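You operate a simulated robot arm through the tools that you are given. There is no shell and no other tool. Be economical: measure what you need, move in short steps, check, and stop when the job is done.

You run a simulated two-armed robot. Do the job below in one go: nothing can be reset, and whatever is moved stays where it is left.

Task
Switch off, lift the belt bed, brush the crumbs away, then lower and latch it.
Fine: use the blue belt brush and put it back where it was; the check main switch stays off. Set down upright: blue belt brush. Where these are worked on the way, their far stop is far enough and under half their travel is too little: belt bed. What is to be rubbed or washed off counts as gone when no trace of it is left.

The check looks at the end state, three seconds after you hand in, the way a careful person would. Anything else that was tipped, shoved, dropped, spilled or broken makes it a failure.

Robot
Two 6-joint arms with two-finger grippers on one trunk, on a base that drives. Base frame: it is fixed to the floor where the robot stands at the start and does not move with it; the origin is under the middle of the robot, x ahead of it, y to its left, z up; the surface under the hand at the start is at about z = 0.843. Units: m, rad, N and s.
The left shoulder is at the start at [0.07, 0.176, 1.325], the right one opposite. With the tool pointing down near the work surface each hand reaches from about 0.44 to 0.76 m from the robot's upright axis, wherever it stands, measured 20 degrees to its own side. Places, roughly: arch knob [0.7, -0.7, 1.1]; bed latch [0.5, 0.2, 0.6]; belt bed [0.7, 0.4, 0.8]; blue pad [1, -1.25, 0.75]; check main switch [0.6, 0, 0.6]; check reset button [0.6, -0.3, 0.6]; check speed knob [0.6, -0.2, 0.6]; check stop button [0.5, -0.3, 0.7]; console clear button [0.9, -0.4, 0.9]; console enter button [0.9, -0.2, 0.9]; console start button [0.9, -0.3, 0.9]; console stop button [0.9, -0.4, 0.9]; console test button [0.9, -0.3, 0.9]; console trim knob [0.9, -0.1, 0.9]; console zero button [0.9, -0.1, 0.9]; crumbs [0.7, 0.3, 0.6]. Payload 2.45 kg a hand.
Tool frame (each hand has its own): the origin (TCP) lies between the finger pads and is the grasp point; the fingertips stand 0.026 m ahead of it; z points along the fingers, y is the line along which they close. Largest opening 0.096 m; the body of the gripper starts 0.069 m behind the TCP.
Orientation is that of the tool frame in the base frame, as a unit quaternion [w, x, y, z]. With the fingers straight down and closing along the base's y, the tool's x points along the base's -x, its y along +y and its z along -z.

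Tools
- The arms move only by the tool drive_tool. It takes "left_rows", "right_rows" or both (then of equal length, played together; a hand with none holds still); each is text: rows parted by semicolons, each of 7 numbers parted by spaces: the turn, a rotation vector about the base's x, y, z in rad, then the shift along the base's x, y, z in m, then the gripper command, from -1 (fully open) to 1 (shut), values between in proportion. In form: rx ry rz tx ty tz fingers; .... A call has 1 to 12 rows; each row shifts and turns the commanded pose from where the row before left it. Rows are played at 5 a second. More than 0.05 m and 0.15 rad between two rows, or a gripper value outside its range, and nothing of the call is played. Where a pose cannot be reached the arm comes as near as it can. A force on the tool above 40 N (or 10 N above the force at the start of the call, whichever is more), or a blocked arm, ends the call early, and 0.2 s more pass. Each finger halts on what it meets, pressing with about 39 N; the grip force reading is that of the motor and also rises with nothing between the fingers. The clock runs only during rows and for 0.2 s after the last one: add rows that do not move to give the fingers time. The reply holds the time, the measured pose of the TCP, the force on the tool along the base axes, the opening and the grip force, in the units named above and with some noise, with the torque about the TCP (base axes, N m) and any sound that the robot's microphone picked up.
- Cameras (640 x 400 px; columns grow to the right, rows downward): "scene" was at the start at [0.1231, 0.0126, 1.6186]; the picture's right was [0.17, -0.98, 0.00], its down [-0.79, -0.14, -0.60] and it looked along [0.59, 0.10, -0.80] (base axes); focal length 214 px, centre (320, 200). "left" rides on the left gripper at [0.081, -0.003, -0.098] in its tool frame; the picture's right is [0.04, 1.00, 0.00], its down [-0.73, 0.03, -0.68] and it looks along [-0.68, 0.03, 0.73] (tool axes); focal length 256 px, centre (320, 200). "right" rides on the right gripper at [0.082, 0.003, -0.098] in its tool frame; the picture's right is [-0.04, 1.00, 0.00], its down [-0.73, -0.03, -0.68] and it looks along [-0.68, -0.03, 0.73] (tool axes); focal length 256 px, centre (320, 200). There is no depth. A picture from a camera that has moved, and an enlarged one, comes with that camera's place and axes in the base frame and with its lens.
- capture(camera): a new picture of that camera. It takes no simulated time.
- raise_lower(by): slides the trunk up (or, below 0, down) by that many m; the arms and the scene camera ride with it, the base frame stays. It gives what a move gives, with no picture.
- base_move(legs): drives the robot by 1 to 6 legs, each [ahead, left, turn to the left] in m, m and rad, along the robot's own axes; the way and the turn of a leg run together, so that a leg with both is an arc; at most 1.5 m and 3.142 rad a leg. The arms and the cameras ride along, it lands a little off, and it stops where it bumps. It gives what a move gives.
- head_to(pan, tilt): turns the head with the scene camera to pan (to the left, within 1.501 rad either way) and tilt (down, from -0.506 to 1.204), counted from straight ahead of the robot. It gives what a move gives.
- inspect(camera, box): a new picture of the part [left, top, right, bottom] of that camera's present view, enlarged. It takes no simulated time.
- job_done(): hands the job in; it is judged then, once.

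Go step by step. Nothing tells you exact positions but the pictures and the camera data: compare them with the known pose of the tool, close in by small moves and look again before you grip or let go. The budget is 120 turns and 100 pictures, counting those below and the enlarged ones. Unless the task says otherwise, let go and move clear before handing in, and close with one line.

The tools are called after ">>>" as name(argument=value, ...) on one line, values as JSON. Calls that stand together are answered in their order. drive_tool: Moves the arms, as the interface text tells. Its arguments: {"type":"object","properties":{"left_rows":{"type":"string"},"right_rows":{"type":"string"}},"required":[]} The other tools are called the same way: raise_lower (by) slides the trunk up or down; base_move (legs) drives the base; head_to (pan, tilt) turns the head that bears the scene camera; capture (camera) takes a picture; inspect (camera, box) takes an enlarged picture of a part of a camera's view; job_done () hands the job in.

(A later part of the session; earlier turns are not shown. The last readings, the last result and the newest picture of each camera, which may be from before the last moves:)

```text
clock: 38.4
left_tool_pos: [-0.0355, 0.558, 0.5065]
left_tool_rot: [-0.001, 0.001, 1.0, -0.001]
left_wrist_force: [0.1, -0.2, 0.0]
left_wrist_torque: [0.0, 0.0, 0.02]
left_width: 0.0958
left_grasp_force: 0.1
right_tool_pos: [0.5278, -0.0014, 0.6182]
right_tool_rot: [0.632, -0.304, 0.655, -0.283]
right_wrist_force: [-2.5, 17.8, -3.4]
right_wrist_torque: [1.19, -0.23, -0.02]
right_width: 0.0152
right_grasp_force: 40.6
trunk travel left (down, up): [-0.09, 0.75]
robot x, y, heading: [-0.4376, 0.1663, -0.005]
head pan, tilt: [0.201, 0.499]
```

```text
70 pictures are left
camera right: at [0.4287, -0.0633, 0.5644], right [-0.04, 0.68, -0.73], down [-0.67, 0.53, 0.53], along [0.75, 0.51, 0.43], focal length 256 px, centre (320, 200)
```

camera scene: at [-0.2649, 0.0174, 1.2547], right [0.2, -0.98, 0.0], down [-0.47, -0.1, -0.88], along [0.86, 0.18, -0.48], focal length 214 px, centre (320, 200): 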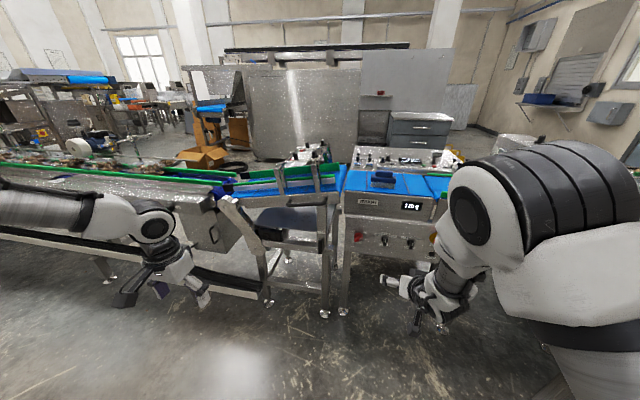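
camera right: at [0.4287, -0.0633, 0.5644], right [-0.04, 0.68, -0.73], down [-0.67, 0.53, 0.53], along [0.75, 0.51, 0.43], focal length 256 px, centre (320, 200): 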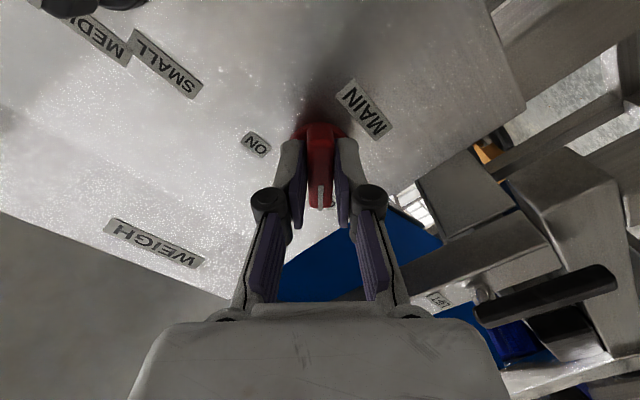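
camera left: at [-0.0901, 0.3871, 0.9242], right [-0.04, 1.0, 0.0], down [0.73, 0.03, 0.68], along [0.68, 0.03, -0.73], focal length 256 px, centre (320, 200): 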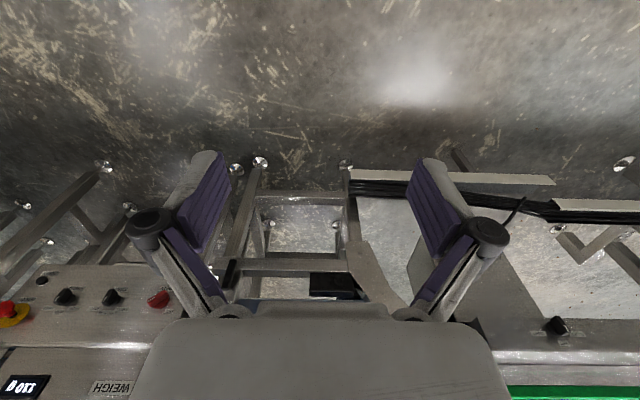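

>>> drive_tool(right_rows="0 0 0 0 0 0 0.3;0 0 0 0 0 0 -0.3;0 0 0 0 0 0 -0.3")

>>> base_move(legs=[[-0.09, 0, 0]])

>>> capture(camera="right")

>>> inspect(camera="scene", box=[250, 100, 430, 220])

```text
clock: 39.2
left_tool_pos: [-0.0376, 0.5565, 0.5055]
left_tool_rot: [0.0, 0.002, 1.0, 0.0]
left_wrist_force: [-0.1, 0.1, 0.5]
left_wrist_torque: [0.05, -0.01, 0.04]
left_width: 0.0959
left_grasp_force: 0.0
right_tool_pos: [0.5272, -0.0028, 0.6164]
right_tool_rot: [0.632, -0.304, 0.655, -0.282]
right_wrist_force: [0.1, 1.0, 0.0]
right_wrist_torque: [-0.02, -0.02, -0.01]
right_width: 0.0624
right_grasp_force: 0.0
trunk travel left (down, up): [-0.09, 0.75]
robot x, y, heading: [-0.4325, 0.166, -0.002]
head pan, tilt: [0.201, 0.499]
```

```text
clock: 40.3
left_tool_pos: [-0.1289, 0.5572, 0.5077]
left_tool_rot: [-0.001, 0.002, 1.0, 0.001]
left_wrist_force: [0.1, -0.7, -0.2]
left_wrist_torque: [0.0, 0.02, 0.0]
left_width: 0.0959
left_grasp_force: 0.0
right_tool_pos: [0.4354, -0.0021, 0.6174]
right_tool_rot: [0.632, -0.304, 0.654, -0.283]
right_wrist_force: [0.7, -0.8, -0.2]
right_wrist_torque: [-0.01, -0.01, 0.0]
right_width: 0.0625
right_grasp_force: 0.0
trunk travel left (down, up): [-0.09, 0.75]
robot x, y, heading: [-0.5264, 0.1662, -0.002]
head pan, tilt: [0.201, 0.499]
```

```text
69 pictures are left
camera right: at [0.3368, -0.064, 0.5648], right [-0.04, 0.68, -0.73], down [-0.67, 0.52, 0.53], along [0.74, 0.51, 0.43], focal length 256 px, centre (320, 200)
```

right: 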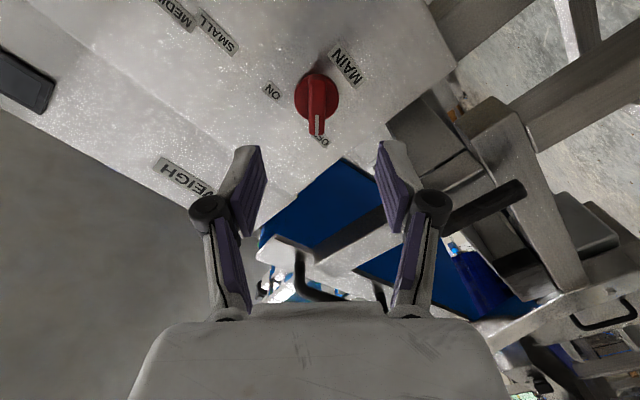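

```text
3.33 times, centred on (340, 160) of scene
camera zoom: at [-0.3864, 0.1852, 0.9348], right [0.2, -0.98, 0.0], down [-0.47, -0.1, -0.88], along [0.86, 0.18, -0.48], focal length 715 px, centre (253, 333)
```

zoom: 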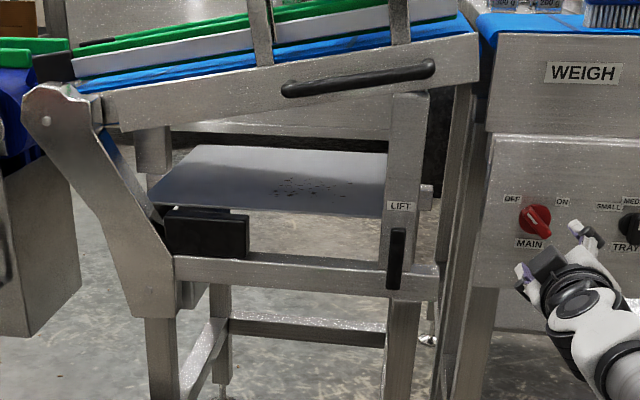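

The switch is now at OFF. Next I'll shift the base left so the right hand faces the latch lever below the LIFT label.

>>> drive_tool(right_rows="0.14 0 0 0 0 -0.01 -0.3;0.14 0 0 0 0 -0.01 -0.3;0.14 0 0 0 0 -0.01 -0.3;0.14 0 0 0 0 -0.01 -0.3;0.14 0 0 0 0 -0.01 -0.3;0.14 0 0 0 0 0 -0.3;0 0 0 0 0 0 -0.3")

>>> base_move(legs=[[0, 0.18, 0]])

>>> capture(camera="right")

>>> inspect(camera="scene", box=[280, 100, 440, 220])

```text
clock: 41.9
left_tool_pos: [-0.1298, 0.5571, 0.5065]
left_tool_rot: [0.0, 0.001, 1.0, 0.0]
left_wrist_force: [0.0, -0.1, -0.9]
left_wrist_torque: [-0.01, 0.01, 0.06]
left_width: 0.0961
left_grasp_force: 0.0
right_tool_pos: [0.4356, -0.0025, 0.5668]
right_tool_rot: [0.701, -0.019, 0.713, 0.008]
right_wrist_force: [-0.4, 0.8, 0.2]
right_wrist_torque: [0.01, -0.02, 0.03]
right_width: 0.0622
right_grasp_force: 0.0
trunk travel left (down, up): [-0.09, 0.75]
robot x, y, heading: [-0.5276, 0.1638, 0.003]
head pan, tilt: [0.201, 0.499]
```

```text
clock: 43.5
left_tool_pos: [-0.1303, 0.7398, 0.5066]
left_tool_rot: [0.0, 0.001, 1.0, 0.0]
left_wrist_force: [-0.7, 0.4, 0.3]
left_wrist_torque: [0.0, 0.03, 0.02]
left_width: 0.096
left_grasp_force: 0.1
right_tool_pos: [0.4356, 0.1796, 0.5667]
right_tool_rot: [0.701, -0.02, 0.713, 0.009]
right_wrist_force: [0.0, -0.6, 0.4]
right_wrist_torque: [-0.01, -0.01, 0.01]
right_width: 0.0624
right_grasp_force: 0.1
trunk travel left (down, up): [-0.09, 0.75]
robot x, y, heading: [-0.5269, 0.351, 0.002]
head pan, tilt: [0.201, 0.499]
```

```text
67 pictures are left
camera right: at [0.337, 0.1775, 0.4864], right [-0.04, 1.0, 0.02], down [-0.67, -0.05, 0.74], along [0.75, 0.01, 0.67], focal length 256 px, centre (320, 200)
```

right: 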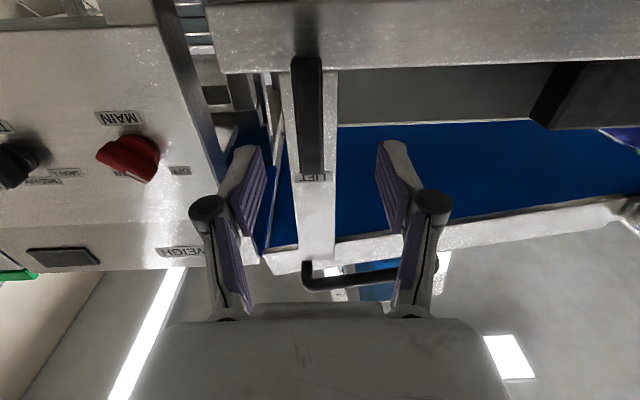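

```text
3.33 times, centred on (360, 160) of scene
camera zoom: at [-0.3862, 0.3673, 0.9347], right [0.2, -0.98, 0.0], down [-0.47, -0.1, -0.88], along [0.86, 0.18, -0.48], focal length 715 px, centre (187, 333)
```

zoom: 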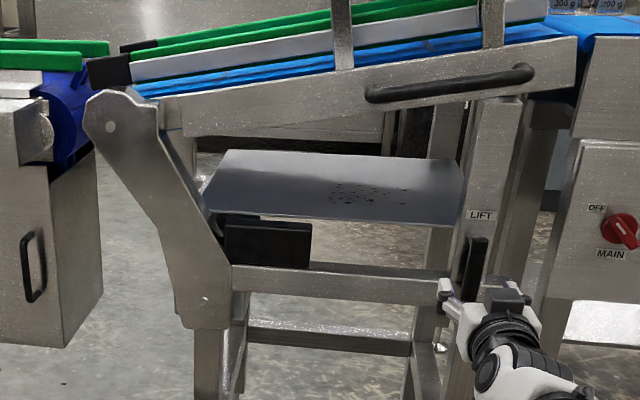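

>>> inspect(camera="right", box=[240, 40, 400, 200])

```text
2.50 times, centred on (320, 120) of right
camera zoom: at [0.337, 0.1775, 0.4864], right [-0.04, 1.0, 0.02], down [-0.67, -0.05, 0.74], along [0.75, 0.01, 0.67], focal length 640 px, centre (320, 400)
```

zoom: 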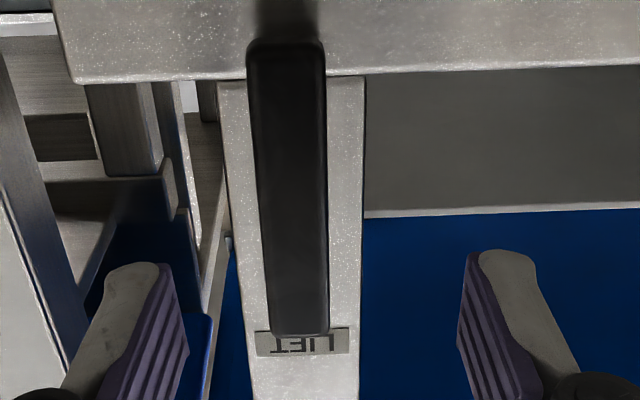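

>>> base_move(legs=[[0, -0.13, 0]])

>>> inspect(camera="right", box=[380, 0, 640, 180])

```text
clock: 44.8
left_tool_pos: [-0.1302, 0.6065, 0.5067]
left_tool_rot: [0.0, 0.0, 1.0, 0.0]
left_wrist_force: [0.3, -1.0, -0.4]
left_wrist_torque: [0.03, 0.01, -0.01]
left_width: 0.096
left_grasp_force: 0.1
right_tool_pos: [0.4361, 0.0482, 0.566]
right_tool_rot: [0.701, -0.021, 0.713, 0.009]
right_wrist_force: [-0.5, 0.9, 0.5]
right_wrist_torque: [-0.01, -0.02, 0.02]
right_width: 0.0625
right_grasp_force: 0.2
trunk travel left (down, up): [-0.09, 0.75]
robot x, y, heading: [-0.5247, 0.2163, 0.006]
head pan, tilt: [0.201, 0.499]
```

```text
2.22 times, centred on (510, 90) of right
camera zoom: at [0.3374, 0.0451, 0.4864], right [-0.04, 1.0, 0.02], down [-0.67, -0.05, 0.74], along [0.75, 0.01, 0.67], focal length 569 px, centre (-102, 444)
```

zoom: 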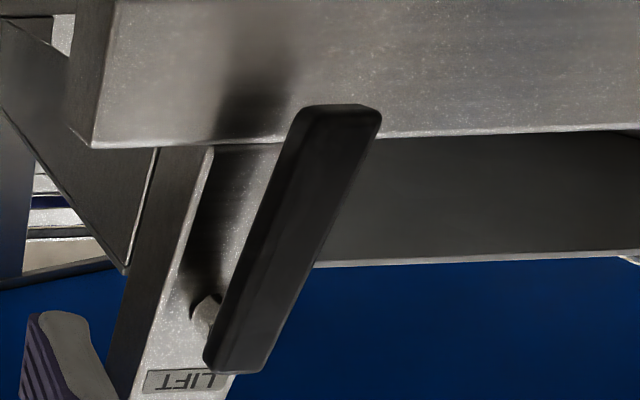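

The lever pivots on a bolt near its top (z≈0.60) with its axis along x, hanging down. I'll grip it just below the pivot.

>>> base_move(legs=[[0, 0.13, 0], [0.06, 0, 0]])

>>> capture(camera="right")

```text
clock: 46.6
left_tool_pos: [-0.0692, 0.7378, 0.507]
left_tool_rot: [0.0, 0.001, 1.0, 0.0]
left_wrist_force: [0.4, 0.9, 0.1]
left_wrist_torque: [-0.01, -0.02, -0.05]
left_width: 0.0959
left_grasp_force: 0.1
right_tool_pos: [0.4956, 0.1771, 0.5672]
right_tool_rot: [0.701, -0.02, 0.712, 0.01]
right_wrist_force: [1.1, 1.3, -0.8]
right_wrist_torque: [-0.03, 0.04, -0.03]
right_width: 0.0623
right_grasp_force: 0.0
trunk travel left (down, up): [-0.09, 0.75]
robot x, y, heading: [-0.4638, 0.3461, -0.002]
head pan, tilt: [0.201, 0.499]
```

```text
63 pictures are left
camera right: at [0.3968, 0.1748, 0.4859], right [-0.04, 1.0, 0.02], down [-0.67, -0.04, 0.75], along [0.75, 0.01, 0.67], focal length 256 px, centre (320, 200)
```

right: 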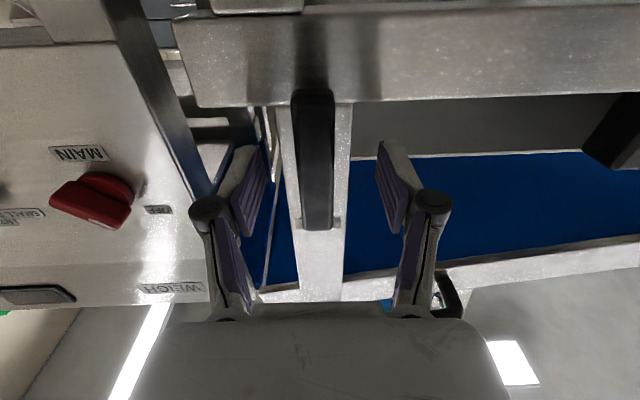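

>>> base_move(legs=[[0.012, 0, 0]])

>>> drive_tool(right_rows="0 0 0 0 0 0 0.2;0 0 0 0 0 0 0.6;0 0 0 0 0 0 1;0 0 0 0 0 0 1")

>>> inspect(camera="right", box=[220, 60, 420, 240])

```text
clock: 47.4
left_tool_pos: [-0.057, 0.7366, 0.507]
left_tool_rot: [0.0, 0.0, 1.0, 0.0]
left_wrist_force: [0.1, 0.1, -0.2]
left_wrist_torque: [-0.02, -0.02, -0.01]
left_width: 0.0961
left_grasp_force: 0.0
right_tool_pos: [0.5089, 0.1797, 0.5658]
right_tool_rot: [0.701, -0.02, 0.713, 0.009]
right_wrist_force: [-0.3, -0.4, -0.3]
right_wrist_torque: [-0.01, -0.02, 0.0]
right_width: 0.0622
right_grasp_force: 0.0
trunk travel left (down, up): [-0.09, 0.75]
robot x, y, heading: [-0.4529, 0.3443, 0.004]
head pan, tilt: [0.201, 0.499]
```

```text
clock: 48.4
left_tool_pos: [-0.0565, 0.7359, 0.5077]
left_tool_rot: [0.0, 0.0, 1.0, 0.001]
left_wrist_force: [0.4, 0.4, -0.6]
left_wrist_torque: [-0.01, 0.01, 0.02]
left_width: 0.096
left_grasp_force: 0.0
right_tool_pos: [0.5079, 0.1756, 0.5658]
right_tool_rot: [0.702, -0.018, 0.712, 0.009]
right_wrist_force: [-15.1, -11.7, -1.3]
right_wrist_torque: [1.03, 0.12, -0.66]
right_width: 0.0185
right_grasp_force: 43.5
trunk travel left (down, up): [-0.09, 0.75]
robot x, y, heading: [-0.4539, 0.3435, -0.003]
head pan, tilt: [0.201, 0.499]
```

```text
2.22 times, centred on (320, 150) of right
camera zoom: at [0.4084, 0.1729, 0.4863], right [-0.04, 1.0, 0.03], down [-0.67, -0.05, 0.74], along [0.75, 0.01, 0.67], focal length 569 px, centre (320, 311)
```

zoom: 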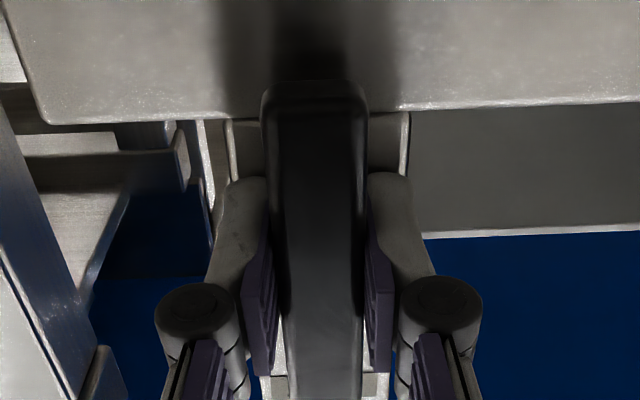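

Gripped. I'll try turning the lever's lower end to the left (about +x) and watch the forces.

>>> drive_tool(right_rows="0.13 0 0 0 0.0044 0.0003 1;0.13 0 0 0 0.0043 0.0009 1;0.13 0 0 0 0.0042 0.0014 1;0.13 0 0 0 0.004 0.0019 1")

```text
clock: 49.4
left_tool_pos: [-0.0546, 0.7368, 0.5067]
left_tool_rot: [-0.001, 0.001, 1.0, 0.0]
left_wrist_force: [0.2, 0.1, -0.4]
left_wrist_torque: [0.03, -0.02, 0.01]
left_width: 0.0959
left_grasp_force: 0.0
right_tool_pos: [0.5066, 0.1928, 0.5694]
right_tool_rot: [0.682, 0.165, 0.686, 0.192]
right_wrist_force: [12.6, -25.4, 0.6]
right_wrist_torque: [0.76, 0.74, -0.31]
right_width: 0.0184
right_grasp_force: 43.8
trunk travel left (down, up): [-0.09, 0.75]
robot x, y, heading: [-0.4528, 0.3484, 0.002]
head pan, tilt: [0.201, 0.499]
```

>>> inspect(camera="right", box=[220, 60, 420, 240])

>>> inspect(camera="scene", box=[290, 90, 450, 210])

```text
2.22 times, centred on (320, 150) of right
camera zoom: at [0.4085, 0.2298, 0.5001], right [-0.04, 0.85, 0.52], down [-0.67, -0.41, 0.62], along [0.74, -0.32, 0.58], focal length 569 px, centre (320, 311)
```

zoom: 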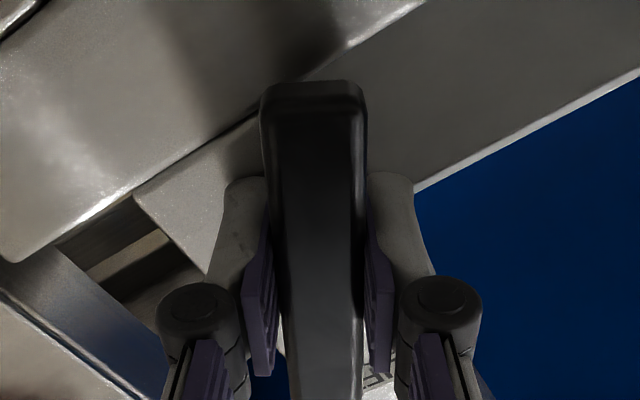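

```text
3.33 times, centred on (370, 150) of scene
camera zoom: at [-0.3127, 0.3628, 0.9346], right [0.2, -0.98, 0.0], down [-0.47, -0.09, -0.88], along [0.86, 0.18, -0.48], focal length 715 px, centre (153, 367)
```

zoom: 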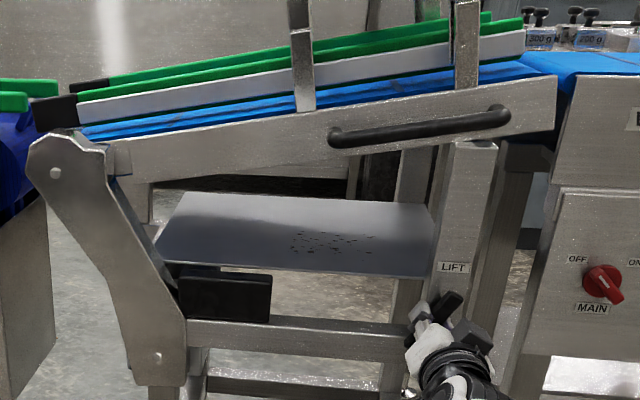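

The lever turns with the hand; I'll continue along the arc toward 90°.

>>> drive_tool(right_rows="0.131 0 0 0 0.0025 0.0023 1;0.131 0 0 0 0.0025 0.0028 1;0.131 0 0 0 0.0022 0.0031 1;0.131 0 0 0 0.002 0.0034 1;0.131 0 0 0 0.0017 0.0036 1;0.131 0 0 0 0.0013 0.0038 1;0.131 0 0 0 0.0008 0.004 1;0.131 0 0 0 0.0003 0.0041 1")

>>> inspect(camera="scene", box=[350, 120, 450, 195])

```text
clock: 49.9
left_tool_pos: [-0.0555, 0.7362, 0.5065]
left_tool_rot: [-0.001, 0.001, 1.0, 0.001]
left_wrist_force: [0.1, 0.1, -0.2]
left_wrist_torque: [0.02, 0.01, -0.02]
left_width: 0.0962
left_grasp_force: 0.1
right_tool_pos: [0.5071, 0.1969, 0.5727]
right_tool_rot: [0.669, 0.214, 0.67, 0.241]
right_wrist_force: [15.9, -1.9, -2.7]
right_wrist_torque: [0.1, 0.42, -0.4]
right_width: 0.0188
right_grasp_force: 44.2
right hand out of reach, approached as far as the arm can: row 1
trunk travel left (down, up): [-0.09, 0.75]
robot x, y, heading: [-0.4534, 0.3493, 0.001]
head pan, tilt: [0.201, 0.499]
stopped in row 2 (right hand): the force on the tool passed its limit at 42 N (the readings are from after the stop); the commanded pose is now the measured one
```

```text
5.33 times, centred on (400, 158) of scene
camera zoom: at [-0.3119, 0.3645, 0.9344], right [0.2, -0.98, 0.0], down [-0.47, -0.1, -0.88], along [0.86, 0.18, -0.48], focal length 1144 px, centre (-107, 427)
```

zoom: 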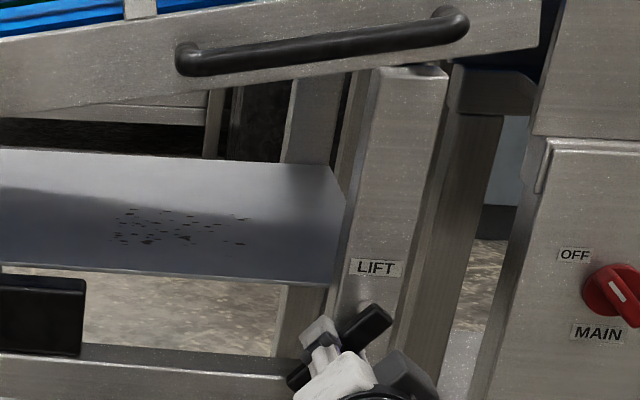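

The grip is fighting the arm's stretch limit, so I'll let go and instead push the lever round from below with closed fingers.

>>> drive_tool(right_rows="0 0 0 0 0 0 0.5;0 0 0 0 0 0 -0.2;0 0 0 0 0 0 -0.2")

>>> base_move(legs=[[-0.06, 0, 0]])

>>> drive_tool(right_rows="-0.13 0 0 0 -0.002 -0.006 0;-0.13 0 0 0 -0.002 -0.006 0.5;-0.13 0 0 0 -0.002 -0.006 1;-0.13 0 0 0 -0.002 -0.006 1;-0.13 0 0 0 -0.002 -0.006 1;0 0 0 0 0 0 1")

>>> capture(camera="right")

```text
clock: 50.7
left_tool_pos: [-0.057, 0.7366, 0.5064]
left_tool_rot: [0.0, 0.001, 1.0, 0.0]
left_wrist_force: [-0.1, -0.3, 0.0]
left_wrist_torque: [0.01, 0.01, 0.0]
left_width: 0.0963
left_grasp_force: 0.1
right_tool_pos: [0.5055, 0.1966, 0.5752]
right_tool_rot: [0.669, 0.213, 0.669, 0.242]
right_wrist_force: [0.8, 0.4, 0.4]
right_wrist_torque: [-0.03, -0.01, -0.02]
right_width: 0.0576
right_grasp_force: 0.1
trunk travel left (down, up): [-0.09, 0.75]
robot x, y, heading: [-0.4576, 0.3401, 0.006]
head pan, tilt: [0.201, 0.499]
```

```text
clock: 51.6
left_tool_pos: [-0.1169, 0.7363, 0.5072]
left_tool_rot: [0.0, 0.001, 1.0, 0.0]
left_wrist_force: [-0.4, 1.2, 0.5]
left_wrist_torque: [0.01, 0.0, 0.02]
left_width: 0.096
left_grasp_force: 0.2
right_tool_pos: [0.4452, 0.1994, 0.5766]
right_tool_rot: [0.67, 0.215, 0.669, 0.241]
right_wrist_force: [-0.1, -0.4, -0.2]
right_wrist_torque: [-0.03, -0.01, -0.02]
right_width: 0.0576
right_grasp_force: 0.0
trunk travel left (down, up): [-0.09, 0.75]
robot x, y, heading: [-0.5119, 0.3455, -0.003]
head pan, tilt: [0.201, 0.499]
```

```text
clock: 53.0
left_tool_pos: [-0.1172, 0.736, 0.5064]
left_tool_rot: [0.0, 0.0, 1.0, 0.0]
left_wrist_force: [-0.8, 0.3, 0.8]
left_wrist_torque: [-0.02, -0.01, -0.01]
left_width: 0.0961
left_grasp_force: 0.0
right_tool_pos: [0.445, 0.1875, 0.5444]
right_tool_rot: [0.703, -0.012, 0.711, 0.015]
right_wrist_force: [0.4, 0.9, 0.4]
right_wrist_torque: [0.02, 0.0, 0.0]
right_width: 0.0
right_grasp_force: 28.6
trunk travel left (down, up): [-0.09, 0.75]
robot x, y, heading: [-0.5133, 0.3464, -0.003]
head pan, tilt: [0.201, 0.499]
```

```text
58 pictures are left
camera right: at [0.3464, 0.1865, 0.4649], right [-0.04, 1.0, 0.04], down [-0.67, -0.06, 0.74], along [0.74, 0.0, 0.67], focal length 256 px, centre (320, 200)
```

right: 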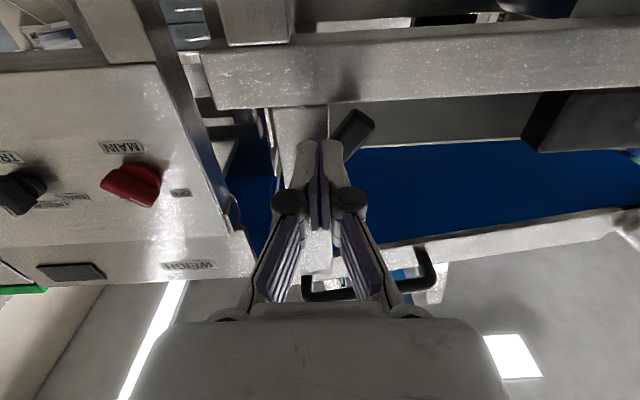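

>>> drive_tool(right_rows="0 0 0 0 -0.007 0 1")

>>> base_move(legs=[[0.06, 0, 0]])

>>> drive_tool(right_rows="0 0 0 0 0.005 0.003 1;0 0 0 0 0.0065 0.002 1;0 0 0 0 0.0065 0.002 1;0 0 0 0 0.006 0.004 1;0 0 0 0 0.006 0.0045 1;0 0 0 0 0.006 0.0055 1;0 0 0 0 0.006 0.007 1")

>>> capture(camera="right")

```text
clock: 53.4
left_tool_pos: [-0.1182, 0.7369, 0.5064]
left_tool_rot: [0.0, 0.001, 1.0, 0.0]
left_wrist_force: [0.0, 0.1, -0.5]
left_wrist_torque: [-0.01, -0.04, -0.02]
left_width: 0.0959
left_grasp_force: 0.1
right_tool_pos: [0.4459, 0.1807, 0.546]
right_tool_rot: [0.703, -0.013, 0.711, 0.016]
right_wrist_force: [0.1, -0.1, -0.2]
right_wrist_torque: [0.0, 0.02, 0.01]
right_width: 0.0001
right_grasp_force: 28.0
trunk travel left (down, up): [-0.09, 0.75]
robot x, y, heading: [-0.5106, 0.3442, -0.001]
head pan, tilt: [0.201, 0.499]
```

```text
clock: 54.4
left_tool_pos: [-0.0556, 0.7366, 0.5071]
left_tool_rot: [-0.001, 0.001, 1.0, 0.0]
left_wrist_force: [0.1, -0.4, -1.1]
left_wrist_torque: [0.0, 0.0, 0.0]
left_width: 0.0958
left_grasp_force: 0.1
right_tool_pos: [0.5063, 0.1783, 0.5465]
right_tool_rot: [0.702, -0.011, 0.711, 0.015]
right_wrist_force: [-0.1, 0.2, 0.2]
right_wrist_torque: [0.03, 0.02, 0.0]
right_width: 0.0
right_grasp_force: 28.7
trunk travel left (down, up): [-0.09, 0.75]
robot x, y, heading: [-0.4506, 0.3482, -0.001]
head pan, tilt: [0.201, 0.499]
```

```text
clock: 56.0
left_tool_pos: [-0.0563, 0.7372, 0.5067]
left_tool_rot: [0.0, 0.002, 1.0, 0.0]
left_wrist_force: [-0.2, 0.3, 0.2]
left_wrist_torque: [0.0, -0.03, -0.03]
left_width: 0.0961
left_grasp_force: 0.0
right_tool_pos: [0.5032, 0.2206, 0.5745]
right_tool_rot: [0.703, -0.012, 0.711, 0.016]
right_wrist_force: [-0.2, 0.9, -0.1]
right_wrist_torque: [-0.01, -0.03, -0.03]
right_width: 0.0001
right_grasp_force: 28.2
trunk travel left (down, up): [-0.09, 0.75]
robot x, y, heading: [-0.452, 0.3477, -0.0]
head pan, tilt: [0.201, 0.499]
```

```text
57 pictures are left
camera right: at [0.4041, 0.22, 0.4941], right [-0.04, 1.0, 0.05], down [-0.67, -0.06, 0.74], along [0.74, 0.0, 0.67], focal length 256 px, centre (320, 200)
```

right: 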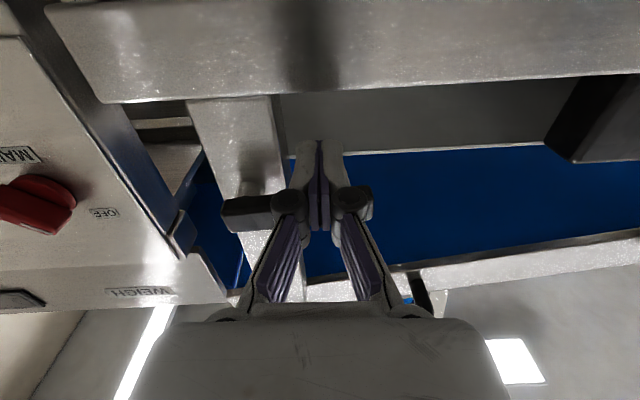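

The lever is about horizontal. I'll push a bit further up to see whether it has a stop.

>>> drive_tool(right_rows="0 0 0 0 0.003 0.008 1;0 0 0 0 0.001 0.008 1;0 0 0 0 0 0.008 1")

>>> capture(camera="right")

```text
clock: 56.7
left_tool_pos: [-0.0555, 0.7365, 0.5058]
left_tool_rot: [-0.001, 0.003, 1.0, 0.001]
left_wrist_force: [0.1, 0.5, -0.1]
left_wrist_torque: [0.02, 0.0, 0.0]
left_width: 0.0961
left_grasp_force: 0.1
right_tool_pos: [0.5008, 0.2246, 0.5782]
right_tool_rot: [0.694, -0.012, 0.72, 0.017]
right_wrist_force: [-6.7, -1.8, -14.0]
right_wrist_torque: [0.06, -0.06, -0.05]
right_width: 0.006
right_grasp_force: 28.5
right hand out of reach, approached as far as the arm can: row 2
trunk travel left (down, up): [-0.09, 0.75]
robot x, y, heading: [-0.4509, 0.3461, -0.006]
head pan, tilt: [0.201, 0.499]
stopped in row 3 (right hand): the force on the tool passed its limit at 44 N (the readings are from after the stop); the commanded pose is now the measured one
```

```text
56 pictures are left
camera right: at [0.4021, 0.2236, 0.5003], right [-0.04, 1.0, 0.05], down [-0.65, -0.06, 0.76], along [0.76, 0.0, 0.65], focal length 256 px, centre (320, 200)
```

right: 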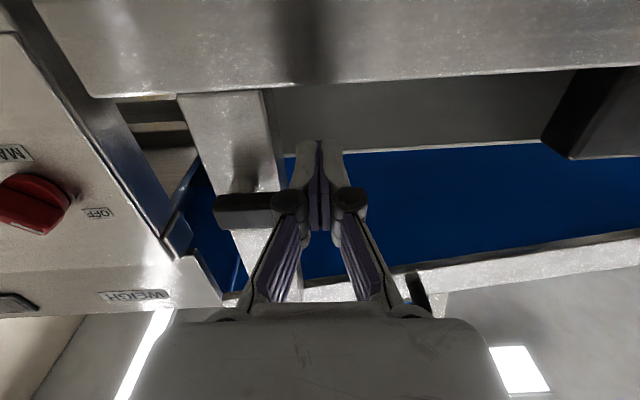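

The lever hits its stop at 90°, so the bed should be unlatched. I'll back off, raise the trunk and fold the right arm, then bring the left hand to the handle.

>>> base_move(legs=[[-0.15, 0, 0]])

>>> raise_lower(by=0.5)

>>> drive_tool(right_rows="0 0.14 0 -0.03 -0.01 0 -1;0 0.14 0 -0.03 -0.01 0 -1;0 0.14 0 -0.03 -0.01 0 -1;0 0.14 0 -0.03 -0.01 0 -1;0 0.14 0 -0.03 -0.01 0 -1;0 0.14 0 -0.03 -0.01 0 -1;0 0.14 0 -0.03 -0.01 0 -1;0 0.14 0 -0.03 -0.01 0 -1;0 0.14 0 -0.03 -0.01 0 -1;0 0.14 0 -0.03 -0.01 0 -1;0 0.14 0 -0.03 -0.01 0 -1;0 0 0 0 0 0 -1")

```text
clock: 58.1
left_tool_pos: [-0.2072, 0.7363, 0.5069]
left_tool_rot: [0.0, 0.002, 1.0, 0.0]
left_wrist_force: [-0.4, 0.3, -0.6]
left_wrist_torque: [-0.04, 0.0, 0.0]
left_width: 0.0959
left_grasp_force: 0.0
right_tool_pos: [0.3507, 0.2247, 0.5845]
right_tool_rot: [0.697, -0.01, 0.717, 0.015]
right_wrist_force: [-0.1, -0.2, -0.2]
right_wrist_torque: [-0.06, -0.01, -0.04]
right_width: 0.0002
right_grasp_force: 28.1
trunk travel left (down, up): [-0.09, 0.75]
robot x, y, heading: [-0.6047, 0.3477, -0.0]
head pan, tilt: [0.201, 0.499]
```

```text
refused: 0.5 is not a number from -0.4 to 0.4
```

```text
clock: 60.7
left_tool_pos: [-0.2074, 0.7363, 0.5079]
left_tool_rot: [0.0, 0.004, 1.0, 0.0]
left_wrist_force: [0.1, 0.2, 0.0]
left_wrist_torque: [0.0, 0.01, 0.04]
left_width: 0.0962
left_grasp_force: 0.1
right_tool_pos: [0.022, 0.0255, 0.5171]
right_tool_rot: [0.149, 0.016, 0.988, -0.025]
right_wrist_force: [-0.5, 0.0, -0.3]
right_wrist_torque: [0.04, 0.0, 0.0]
right_width: 0.096
right_grasp_force: 0.1
right hand out of reach, approached as far as the arm can: row 4, 5, 6, 7, 8, 9, 10, 11
trunk travel left (down, up): [-0.09, 0.75]
robot x, y, heading: [-0.6024, 0.346, 0.002]
head pan, tilt: [0.201, 0.499]
```

>>> raise_lower(by=0.4)

>>> raise_lower(by=0.15)

>>> drive_tool(right_rows="0 0.14 0 0 0 0 -1;0 0.14 0 0 -0.02 0.03 -1;0 0 0 0 -0.02 0.03 -1;0 0 0 0 0 0 -1")

>>> base_move(legs=[[0, -0.15, 0], [0.5, 0, 0]])

>>> head_to(pan=0.3, tilt=0.8)

>>> capture(camera="scene")

>>> capture(camera="left")

```text
clock: 64.5
left_tool_pos: [-0.2067, 0.7359, 0.9066]
left_tool_rot: [0.0, 0.002, 1.0, -0.001]
left_wrist_force: [0.2, 0.3, -0.2]
left_wrist_torque: [-0.03, 0.01, 0.01]
left_width: 0.0961
left_grasp_force: 0.0
right_tool_pos: [0.0236, 0.0267, 0.9161]
right_tool_rot: [0.15, 0.017, 0.988, -0.026]
right_wrist_force: [0.0, 0.1, 0.8]
right_wrist_torque: [0.01, 0.0, 0.03]
right_width: 0.096
right_grasp_force: 0.1
trunk travel left (down, up): [-0.49, 0.35]
robot x, y, heading: [-0.6016, 0.3449, -0.004]
head pan, tilt: [0.201, 0.499]
```

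```text
clock: 66.3
left_tool_pos: [-0.2066, 0.7352, 1.0575]
left_tool_rot: [0.0, 0.002, 1.0, 0.001]
left_wrist_force: [-0.1, -0.1, 0.1]
left_wrist_torque: [0.02, -0.01, -0.01]
left_width: 0.096
left_grasp_force: 0.1
right_tool_pos: [0.0224, 0.0254, 1.0667]
right_tool_rot: [0.15, 0.016, 0.988, -0.026]
right_wrist_force: [0.2, 0.2, 0.5]
right_wrist_torque: [0.01, -0.03, -0.01]
right_width: 0.0959
right_grasp_force: 0.1
trunk travel left (down, up): [-0.64, 0.2]
robot x, y, heading: [-0.604, 0.3453, -0.007]
head pan, tilt: [0.201, 0.499]
```

```text
clock: 67.3
left_tool_pos: [-0.2066, 0.7366, 1.0572]
left_tool_rot: [-0.001, 0.002, 1.0, 0.0]
left_wrist_force: [0.1, -0.1, 0.3]
left_wrist_torque: [0.01, 0.05, -0.02]
left_width: 0.0959
left_grasp_force: 0.1
right_tool_pos: [-0.0235, -0.0092, 1.1058]
right_tool_rot: [0.019, 0.039, 0.998, -0.045]
right_wrist_force: [0.1, 0.1, -0.3]
right_wrist_torque: [0.04, 0.03, 0.0]
right_width: 0.096
right_grasp_force: 0.1
right hand out of reach, approached as far as the arm can: row 1, 2, 3
trunk travel left (down, up): [-0.64, 0.2]
robot x, y, heading: [-0.604, 0.3483, -0.005]
head pan, tilt: [0.201, 0.499]
```

```text
clock: 71.2
left_tool_pos: [0.2905, 0.5871, 1.0568]
left_tool_rot: [0.0, 0.003, 1.0, 0.0]
left_wrist_force: [0.1, 0.0, 0.5]
left_wrist_torque: [0.02, 0.03, -0.01]
left_width: 0.0961
left_grasp_force: 0.0
right_tool_pos: [0.4739, -0.1589, 1.1056]
right_tool_rot: [0.02, 0.039, 0.998, -0.044]
right_wrist_force: [0.6, -0.2, -0.5]
right_wrist_torque: [0.0, 0.04, -0.03]
right_width: 0.0962
right_grasp_force: 0.0
trunk travel left (down, up): [-0.64, 0.2]
robot x, y, heading: [-0.1035, 0.1946, 0.001]
head pan, tilt: [0.201, 0.499]
```

```text
clock: 72.0
left_tool_pos: [0.2917, 0.5856, 1.0578]
left_tool_rot: [0.0, 0.003, 1.0, 0.0]
left_wrist_force: [0.1, -0.5, -0.8]
left_wrist_torque: [-0.02, 0.0, 0.0]
left_width: 0.096
left_grasp_force: 0.1
right_tool_pos: [0.4739, -0.1593, 1.1057]
right_tool_rot: [0.02, 0.039, 0.998, -0.045]
right_wrist_force: [0.8, 0.5, 0.5]
right_wrist_torque: [0.02, 0.03, -0.02]
right_width: 0.0963
right_grasp_force: 0.1
trunk travel left (down, up): [-0.64, 0.2]
robot x, y, heading: [-0.105, 0.1979, -0.003]
head pan, tilt: [0.3, 0.799]
```

```text
55 pictures are left
camera scene: at [0.0212, 0.2212, 1.4588], right [0.29, -0.96, 0.0], down [-0.69, -0.21, -0.7], along [0.67, 0.2, -0.72], focal length 214 px, centre (320, 200)
```

scene: 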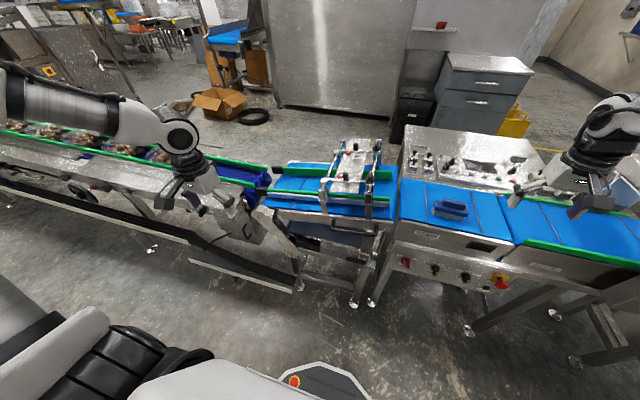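

```text
54 pictures are left
camera left: at [0.2101, 0.584, 1.1545], right [-0.03, 1.0, 0.0], down [0.73, 0.02, 0.68], along [0.68, 0.02, -0.73], focal length 256 px, centre (320, 200)
```

left: 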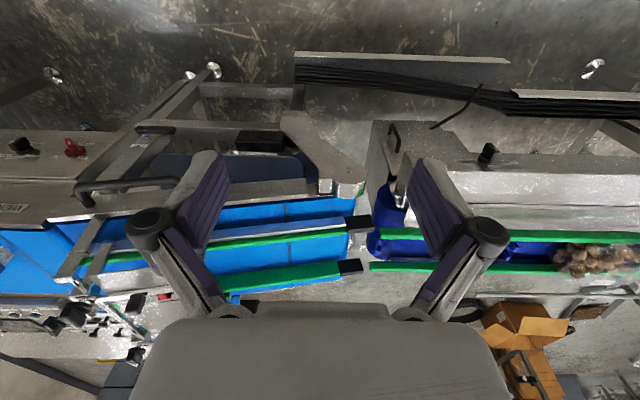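

Now I'll bring the left hand in front of the handle, pitched 45° down with fingers set to close across the bar.

>>> drive_tool(left_rows="0 -0.131 0 0.01 -0.03 -0.005 -1;0 -0.131 0 0.01 -0.03 -0.005 -1;0 -0.131 0 0.01 -0.03 -0.005 -1;0 -0.131 0 0.01 -0.03 -0.005 -1;0 -0.131 0 0.01 -0.03 -0.01 -1;0 -0.131 0 0.01 -0.03 -0.01 -1;0 0 0 0.01 -0.03 -0.01 -1;0 0 0 0.01 -0.03 -0.01 -1;0 0 0 0 -0.03 -0.01 -1;0 0 0 0 -0.03 -0.01 -1;0 0 0 0 -0.02 -0.01 -1;0 0 0 0 0 0 -1")

>>> drive_tool(left_rows="0.099 0 -0.099 0 0 0 -1;0.099 0 -0.099 0 0 0 -1;0.099 0 -0.099 0 0 0 -1;0.099 0 -0.099 0 0 0 -1;0.099 0 -0.099 0 0 0 -1;0.099 0 -0.099 0 0 0 -1;0.099 0 -0.099 0 0 0 -1;0.099 0 -0.099 0 0 0 -1;0.099 0 -0.099 0 0 0 -1;0.099 0 -0.099 0 0 0 -1;0.099 0 -0.099 0 0 0 -1;0 0 0 0 0 0 -1")

>>> capture(camera="left")

>>> capture(camera="scene")

```text
clock: 74.6
left_tool_pos: [0.3838, 0.4875, 1.0641]
left_tool_rot: [0.382, 0.002, 0.924, 0.002]
left_wrist_force: [0.8, -0.4, -0.6]
left_wrist_torque: [0.03, 0.02, 0.02]
left_width: 0.096
left_grasp_force: 0.0
left hand out of reach, approached as far as the arm can: row 4, 5, 6, 7, 8, 9, 10, 11
right_tool_pos: [0.4731, -0.1591, 1.1063]
right_tool_rot: [0.02, 0.039, 0.998, -0.045]
right_wrist_force: [0.0, -1.5, 0.0]
right_wrist_torque: [0.01, -0.02, 0.03]
right_width: 0.096
right_grasp_force: 0.0
trunk travel left (down, up): [-0.64, 0.2]
robot x, y, heading: [-0.1058, 0.203, -0.008]
head pan, tilt: [0.3, 0.799]
```

```text
clock: 77.2
left_tool_pos: [0.3847, 0.4861, 1.0642]
left_tool_rot: [0.273, 0.645, 0.662, 0.266]
left_wrist_force: [-0.7, 0.4, 0.5]
left_wrist_torque: [0.03, 0.0, 0.03]
left_width: 0.0961
left_grasp_force: 0.1
right_tool_pos: [0.4726, -0.1583, 1.1046]
right_tool_rot: [0.02, 0.04, 0.998, -0.045]
right_wrist_force: [-0.1, -0.3, -0.5]
right_wrist_torque: [-0.02, -0.03, -0.02]
right_width: 0.0958
right_grasp_force: 0.0
trunk travel left (down, up): [-0.64, 0.2]
robot x, y, heading: [-0.108, 0.1985, -0.003]
head pan, tilt: [0.3, 0.799]
```

```text
53 pictures are left
camera left: at [0.3116, 0.569, 1.1288], right [0.71, 0.06, 0.7], down [-0.45, -0.73, 0.51], along [0.55, -0.68, -0.49], focal length 256 px, centre (320, 200)
```

left: 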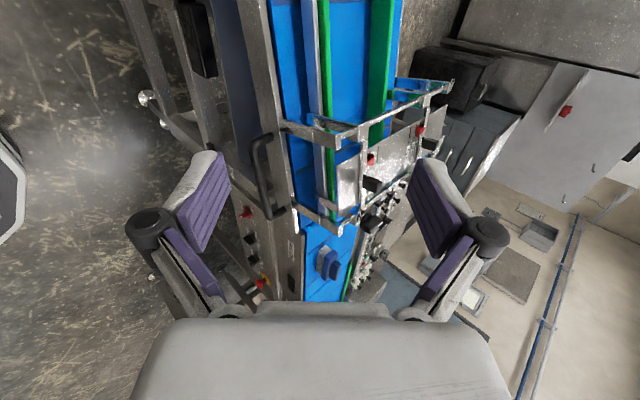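

```text
52 pictures are left
camera scene: at [0.021, 0.2212, 1.4588], right [0.29, -0.96, 0.0], down [-0.69, -0.21, -0.7], along [0.67, 0.2, -0.72], focal length 214 px, centre (320, 200)
```

scene: 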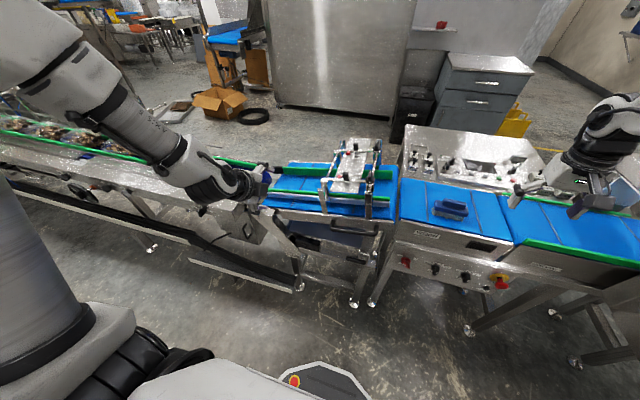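

>>> base_move(legs=[[0, -0.2, 0]])

>>> drive_tool(left_rows="0 0 0 0.005 0 -0.03 -1;0 0 0 0.005 0 -0.03 -1;0 0 0 0.005 0 -0.03 -1;0 0 0 0.005 0 -0.03 -1;0 0 0 0 0 -0.02 -1;0 0 0 0 0 0 -1")

>>> capture(camera="left")

>>> inspect(camera="scene", box=[160, 100, 400, 280])

```text
clock: 78.8
left_tool_pos: [0.3829, 0.2891, 1.0627]
left_tool_rot: [0.274, 0.646, 0.661, 0.266]
left_wrist_force: [-0.3, 0.3, 0.2]
left_wrist_torque: [0.01, 0.01, 0.02]
left_width: 0.0959
left_grasp_force: 0.0
right_tool_pos: [0.472, -0.3583, 1.1052]
right_tool_rot: [0.02, 0.04, 0.998, -0.045]
right_wrist_force: [1.0, 0.2, 0.3]
right_wrist_torque: [-0.01, 0.0, 0.02]
right_width: 0.096
right_grasp_force: 0.0
trunk travel left (down, up): [-0.64, 0.2]
robot x, y, heading: [-0.1104, 0.0003, -0.004]
head pan, tilt: [0.3, 0.799]
```

```text
clock: 80.2
left_tool_pos: [0.3849, 0.3543, 0.9773]
left_tool_rot: [0.273, 0.647, 0.661, 0.265]
left_wrist_force: [0.2, -0.2, -0.5]
left_wrist_torque: [0.02, 0.01, 0.01]
left_width: 0.0959
left_grasp_force: 0.1
left hand out of reach, approached as far as the arm can: row 1, 2, 3, 4, 5
right_tool_pos: [0.473, -0.358, 1.1057]
right_tool_rot: [0.02, 0.04, 0.998, -0.046]
right_wrist_force: [-0.7, 0.2, -0.4]
right_wrist_torque: [0.03, -0.02, 0.01]
right_width: 0.096
right_grasp_force: 0.1
trunk travel left (down, up): [-0.64, 0.2]
robot x, y, heading: [-0.1046, 0.0014, -0.004]
head pan, tilt: [0.3, 0.799]
```

```text
51 pictures are left
camera left: at [0.3127, 0.4355, 1.0424], right [0.71, 0.06, 0.7], down [-0.45, -0.73, 0.52], along [0.55, -0.68, -0.49], focal length 256 px, centre (320, 200)
```

left: 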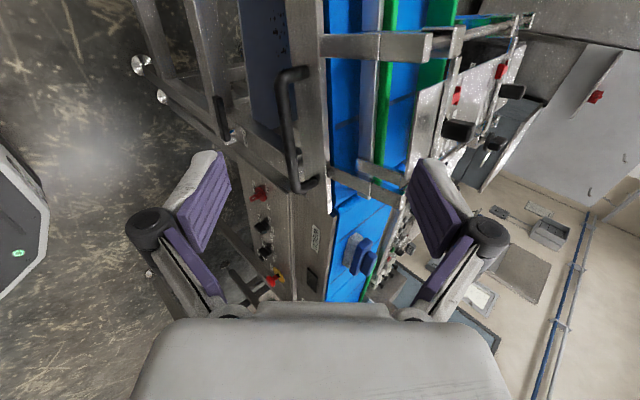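

```text
2.22 times, centred on (280, 190) of scene
camera zoom: at [0.0203, 0.0222, 1.4588], right [0.29, -0.96, 0.0], down [-0.69, -0.21, -0.7], along [0.67, 0.2, -0.72], focal length 477 px, centre (409, 222)
```

zoom: 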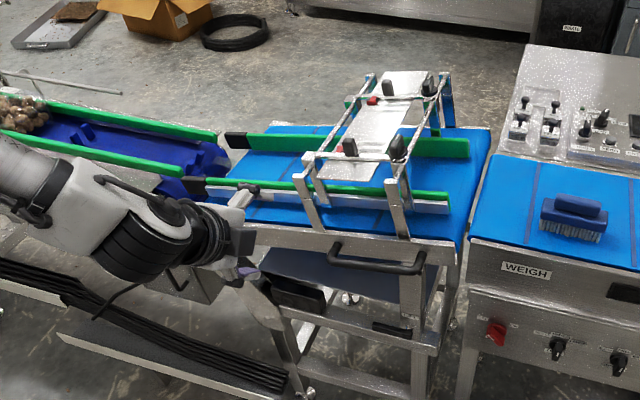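

>>> base_move(legs=[[-0.06, 0, 0]])

>>> drive_tool(left_rows="0 0 0 0.03 0 0 -1;0 0 0 0.03 0 0 -1;0 0 0 0.03 0 0 -1;0 0 0 0.02 -0.015 -0.02 -1;0 0 0 0.02 -0.015 -0.02 -1;0 0 0 0.01 -0.015 -0.02 -1;0 0 0 0 -0.015 -0.02 -1;0 0 0 0 -0.015 -0.02 -1;0 0 0 0 -0.015 -0.02 -1;0 0 0 0 0 0 -1")

>>> capture(camera="left")

```text
clock: 81.2
left_tool_pos: [0.3273, 0.3559, 0.9766]
left_tool_rot: [0.273, 0.646, 0.662, 0.265]
left_wrist_force: [-0.3, 0.2, 0.6]
left_wrist_torque: [-0.01, 0.02, -0.02]
left_width: 0.0959
left_grasp_force: 0.0
right_tool_pos: [0.4148, -0.3573, 1.1043]
right_tool_rot: [0.02, 0.041, 0.998, -0.046]
right_wrist_force: [1.1, 0.2, -0.2]
right_wrist_torque: [0.04, 0.01, -0.01]
right_width: 0.0959
right_grasp_force: 0.0
trunk travel left (down, up): [-0.64, 0.2]
robot x, y, heading: [-0.1646, 0.0025, -0.004]
head pan, tilt: [0.3, 0.799]
```

```text
clock: 83.3
left_tool_pos: [0.4239, 0.3699, 1.0024]
left_tool_rot: [0.271, 0.646, 0.663, 0.264]
left_wrist_force: [1.3, -0.9, -0.3]
left_wrist_torque: [0.04, -0.02, 0.01]
left_width: 0.0957
left_grasp_force: 0.1
left hand out of reach, approached as far as the arm can: row 1, 2, 3, 4, 5, 6, 7, 8, 9
right_tool_pos: [0.414, -0.357, 1.1065]
right_tool_rot: [0.02, 0.04, 0.998, -0.045]
right_wrist_force: [-0.3, -0.4, 0.0]
right_wrist_torque: [0.0, -0.03, 0.0]
right_width: 0.096
right_grasp_force: 0.0
trunk travel left (down, up): [-0.64, 0.2]
robot x, y, heading: [-0.1697, -0.0003, -0.007]
head pan, tilt: [0.3, 0.799]
```

```text
49 pictures are left
camera left: at [0.3514, 0.4512, 1.0681], right [0.71, 0.06, 0.7], down [-0.44, -0.73, 0.52], along [0.55, -0.68, -0.49], focal length 256 px, centre (320, 200)
```

left: 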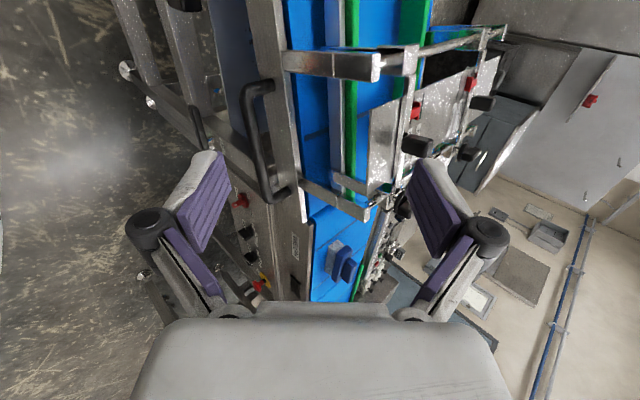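

>>> raise_lower(by=-0.14)

>>> base_move(legs=[[0, -0.1, 0]])

>>> drive_tool(left_rows="-0.125 0 0 0 0 0 -1;-0.125 0 0 0 0 0 -1;0 0 0 0 0 0 -1")

>>> capture(camera="left")

>>> inspect(camera="scene", box=[160, 100, 400, 280])

```text
clock: 85.0
left_tool_pos: [0.423, 0.3699, 0.8624]
left_tool_rot: [0.27, 0.646, 0.664, 0.264]
left_wrist_force: [0.1, 0.5, -0.2]
left_wrist_torque: [-0.03, -0.01, -0.01]
left_width: 0.0959
left_grasp_force: 0.0
right_tool_pos: [0.4134, -0.3562, 0.9653]
right_tool_rot: [0.019, 0.04, 0.998, -0.045]
right_wrist_force: [-0.2, 0.3, 0.0]
right_wrist_torque: [0.01, 0.01, 0.01]
right_width: 0.096
right_grasp_force: 0.0
trunk travel left (down, up): [-0.5, 0.34]
robot x, y, heading: [-0.1667, 0.0007, -0.003]
head pan, tilt: [0.3, 0.799]
```

```text
clock: 86.2
left_tool_pos: [0.4246, 0.2687, 0.8621]
left_tool_rot: [0.27, 0.647, 0.662, 0.264]
left_wrist_force: [0.8, -0.1, -0.1]
left_wrist_torque: [0.02, 0.0, 0.02]
left_width: 0.0958
left_grasp_force: 0.2
right_tool_pos: [0.4113, -0.4576, 0.9651]
right_tool_rot: [0.02, 0.041, 0.998, -0.046]
right_wrist_force: [-0.4, -0.4, 0.3]
right_wrist_torque: [0.05, 0.0, -0.01]
right_width: 0.0959
right_grasp_force: 0.0
trunk travel left (down, up): [-0.5, 0.34]
robot x, y, heading: [-0.1672, -0.0997, -0.007]
head pan, tilt: [0.3, 0.799]
```

```text
clock: 87.0
left_tool_pos: [0.4146, 0.2796, 0.875]
left_tool_rot: [0.348, 0.609, 0.69, 0.178]
left_wrist_force: [-0.8, 0.1, 0.1]
left_wrist_torque: [0.01, 0.01, 0.01]
left_width: 0.0961
left_grasp_force: 0.0
left hand out of reach, approached as far as the arm can: row 1, 2
right_tool_pos: [0.4119, -0.4586, 0.9658]
right_tool_rot: [0.019, 0.043, 0.998, -0.045]
right_wrist_force: [-0.4, 0.2, 0.2]
right_wrist_torque: [-0.01, 0.02, -0.01]
right_width: 0.0961
right_grasp_force: 0.0
trunk travel left (down, up): [-0.5, 0.34]
robot x, y, heading: [-0.166, -0.099, -0.01]
head pan, tilt: [0.3, 0.799]
```

```text
48 pictures are left
camera left: at [0.3426, 0.3754, 0.918], right [0.71, 0.23, 0.66], down [-0.44, -0.58, 0.68], along [0.54, -0.78, -0.31], focal length 256 px, centre (320, 200)
```

left: 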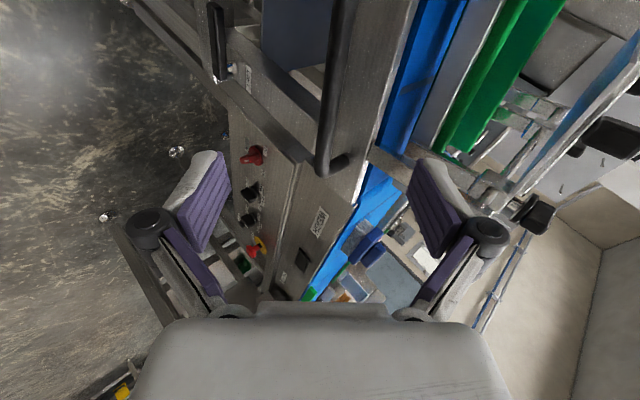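

```text
2.22 times, centred on (280, 190) of scene
camera zoom: at [-0.0388, -0.0769, 1.3187], right [0.29, -0.96, 0.0], down [-0.69, -0.21, -0.7], along [0.67, 0.2, -0.72], focal length 477 px, centre (409, 222)
```

zoom: 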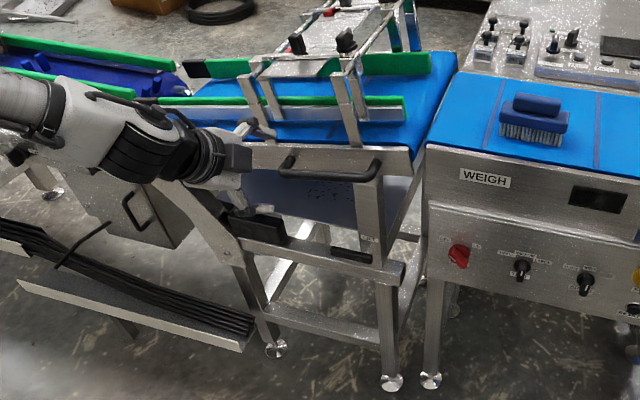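

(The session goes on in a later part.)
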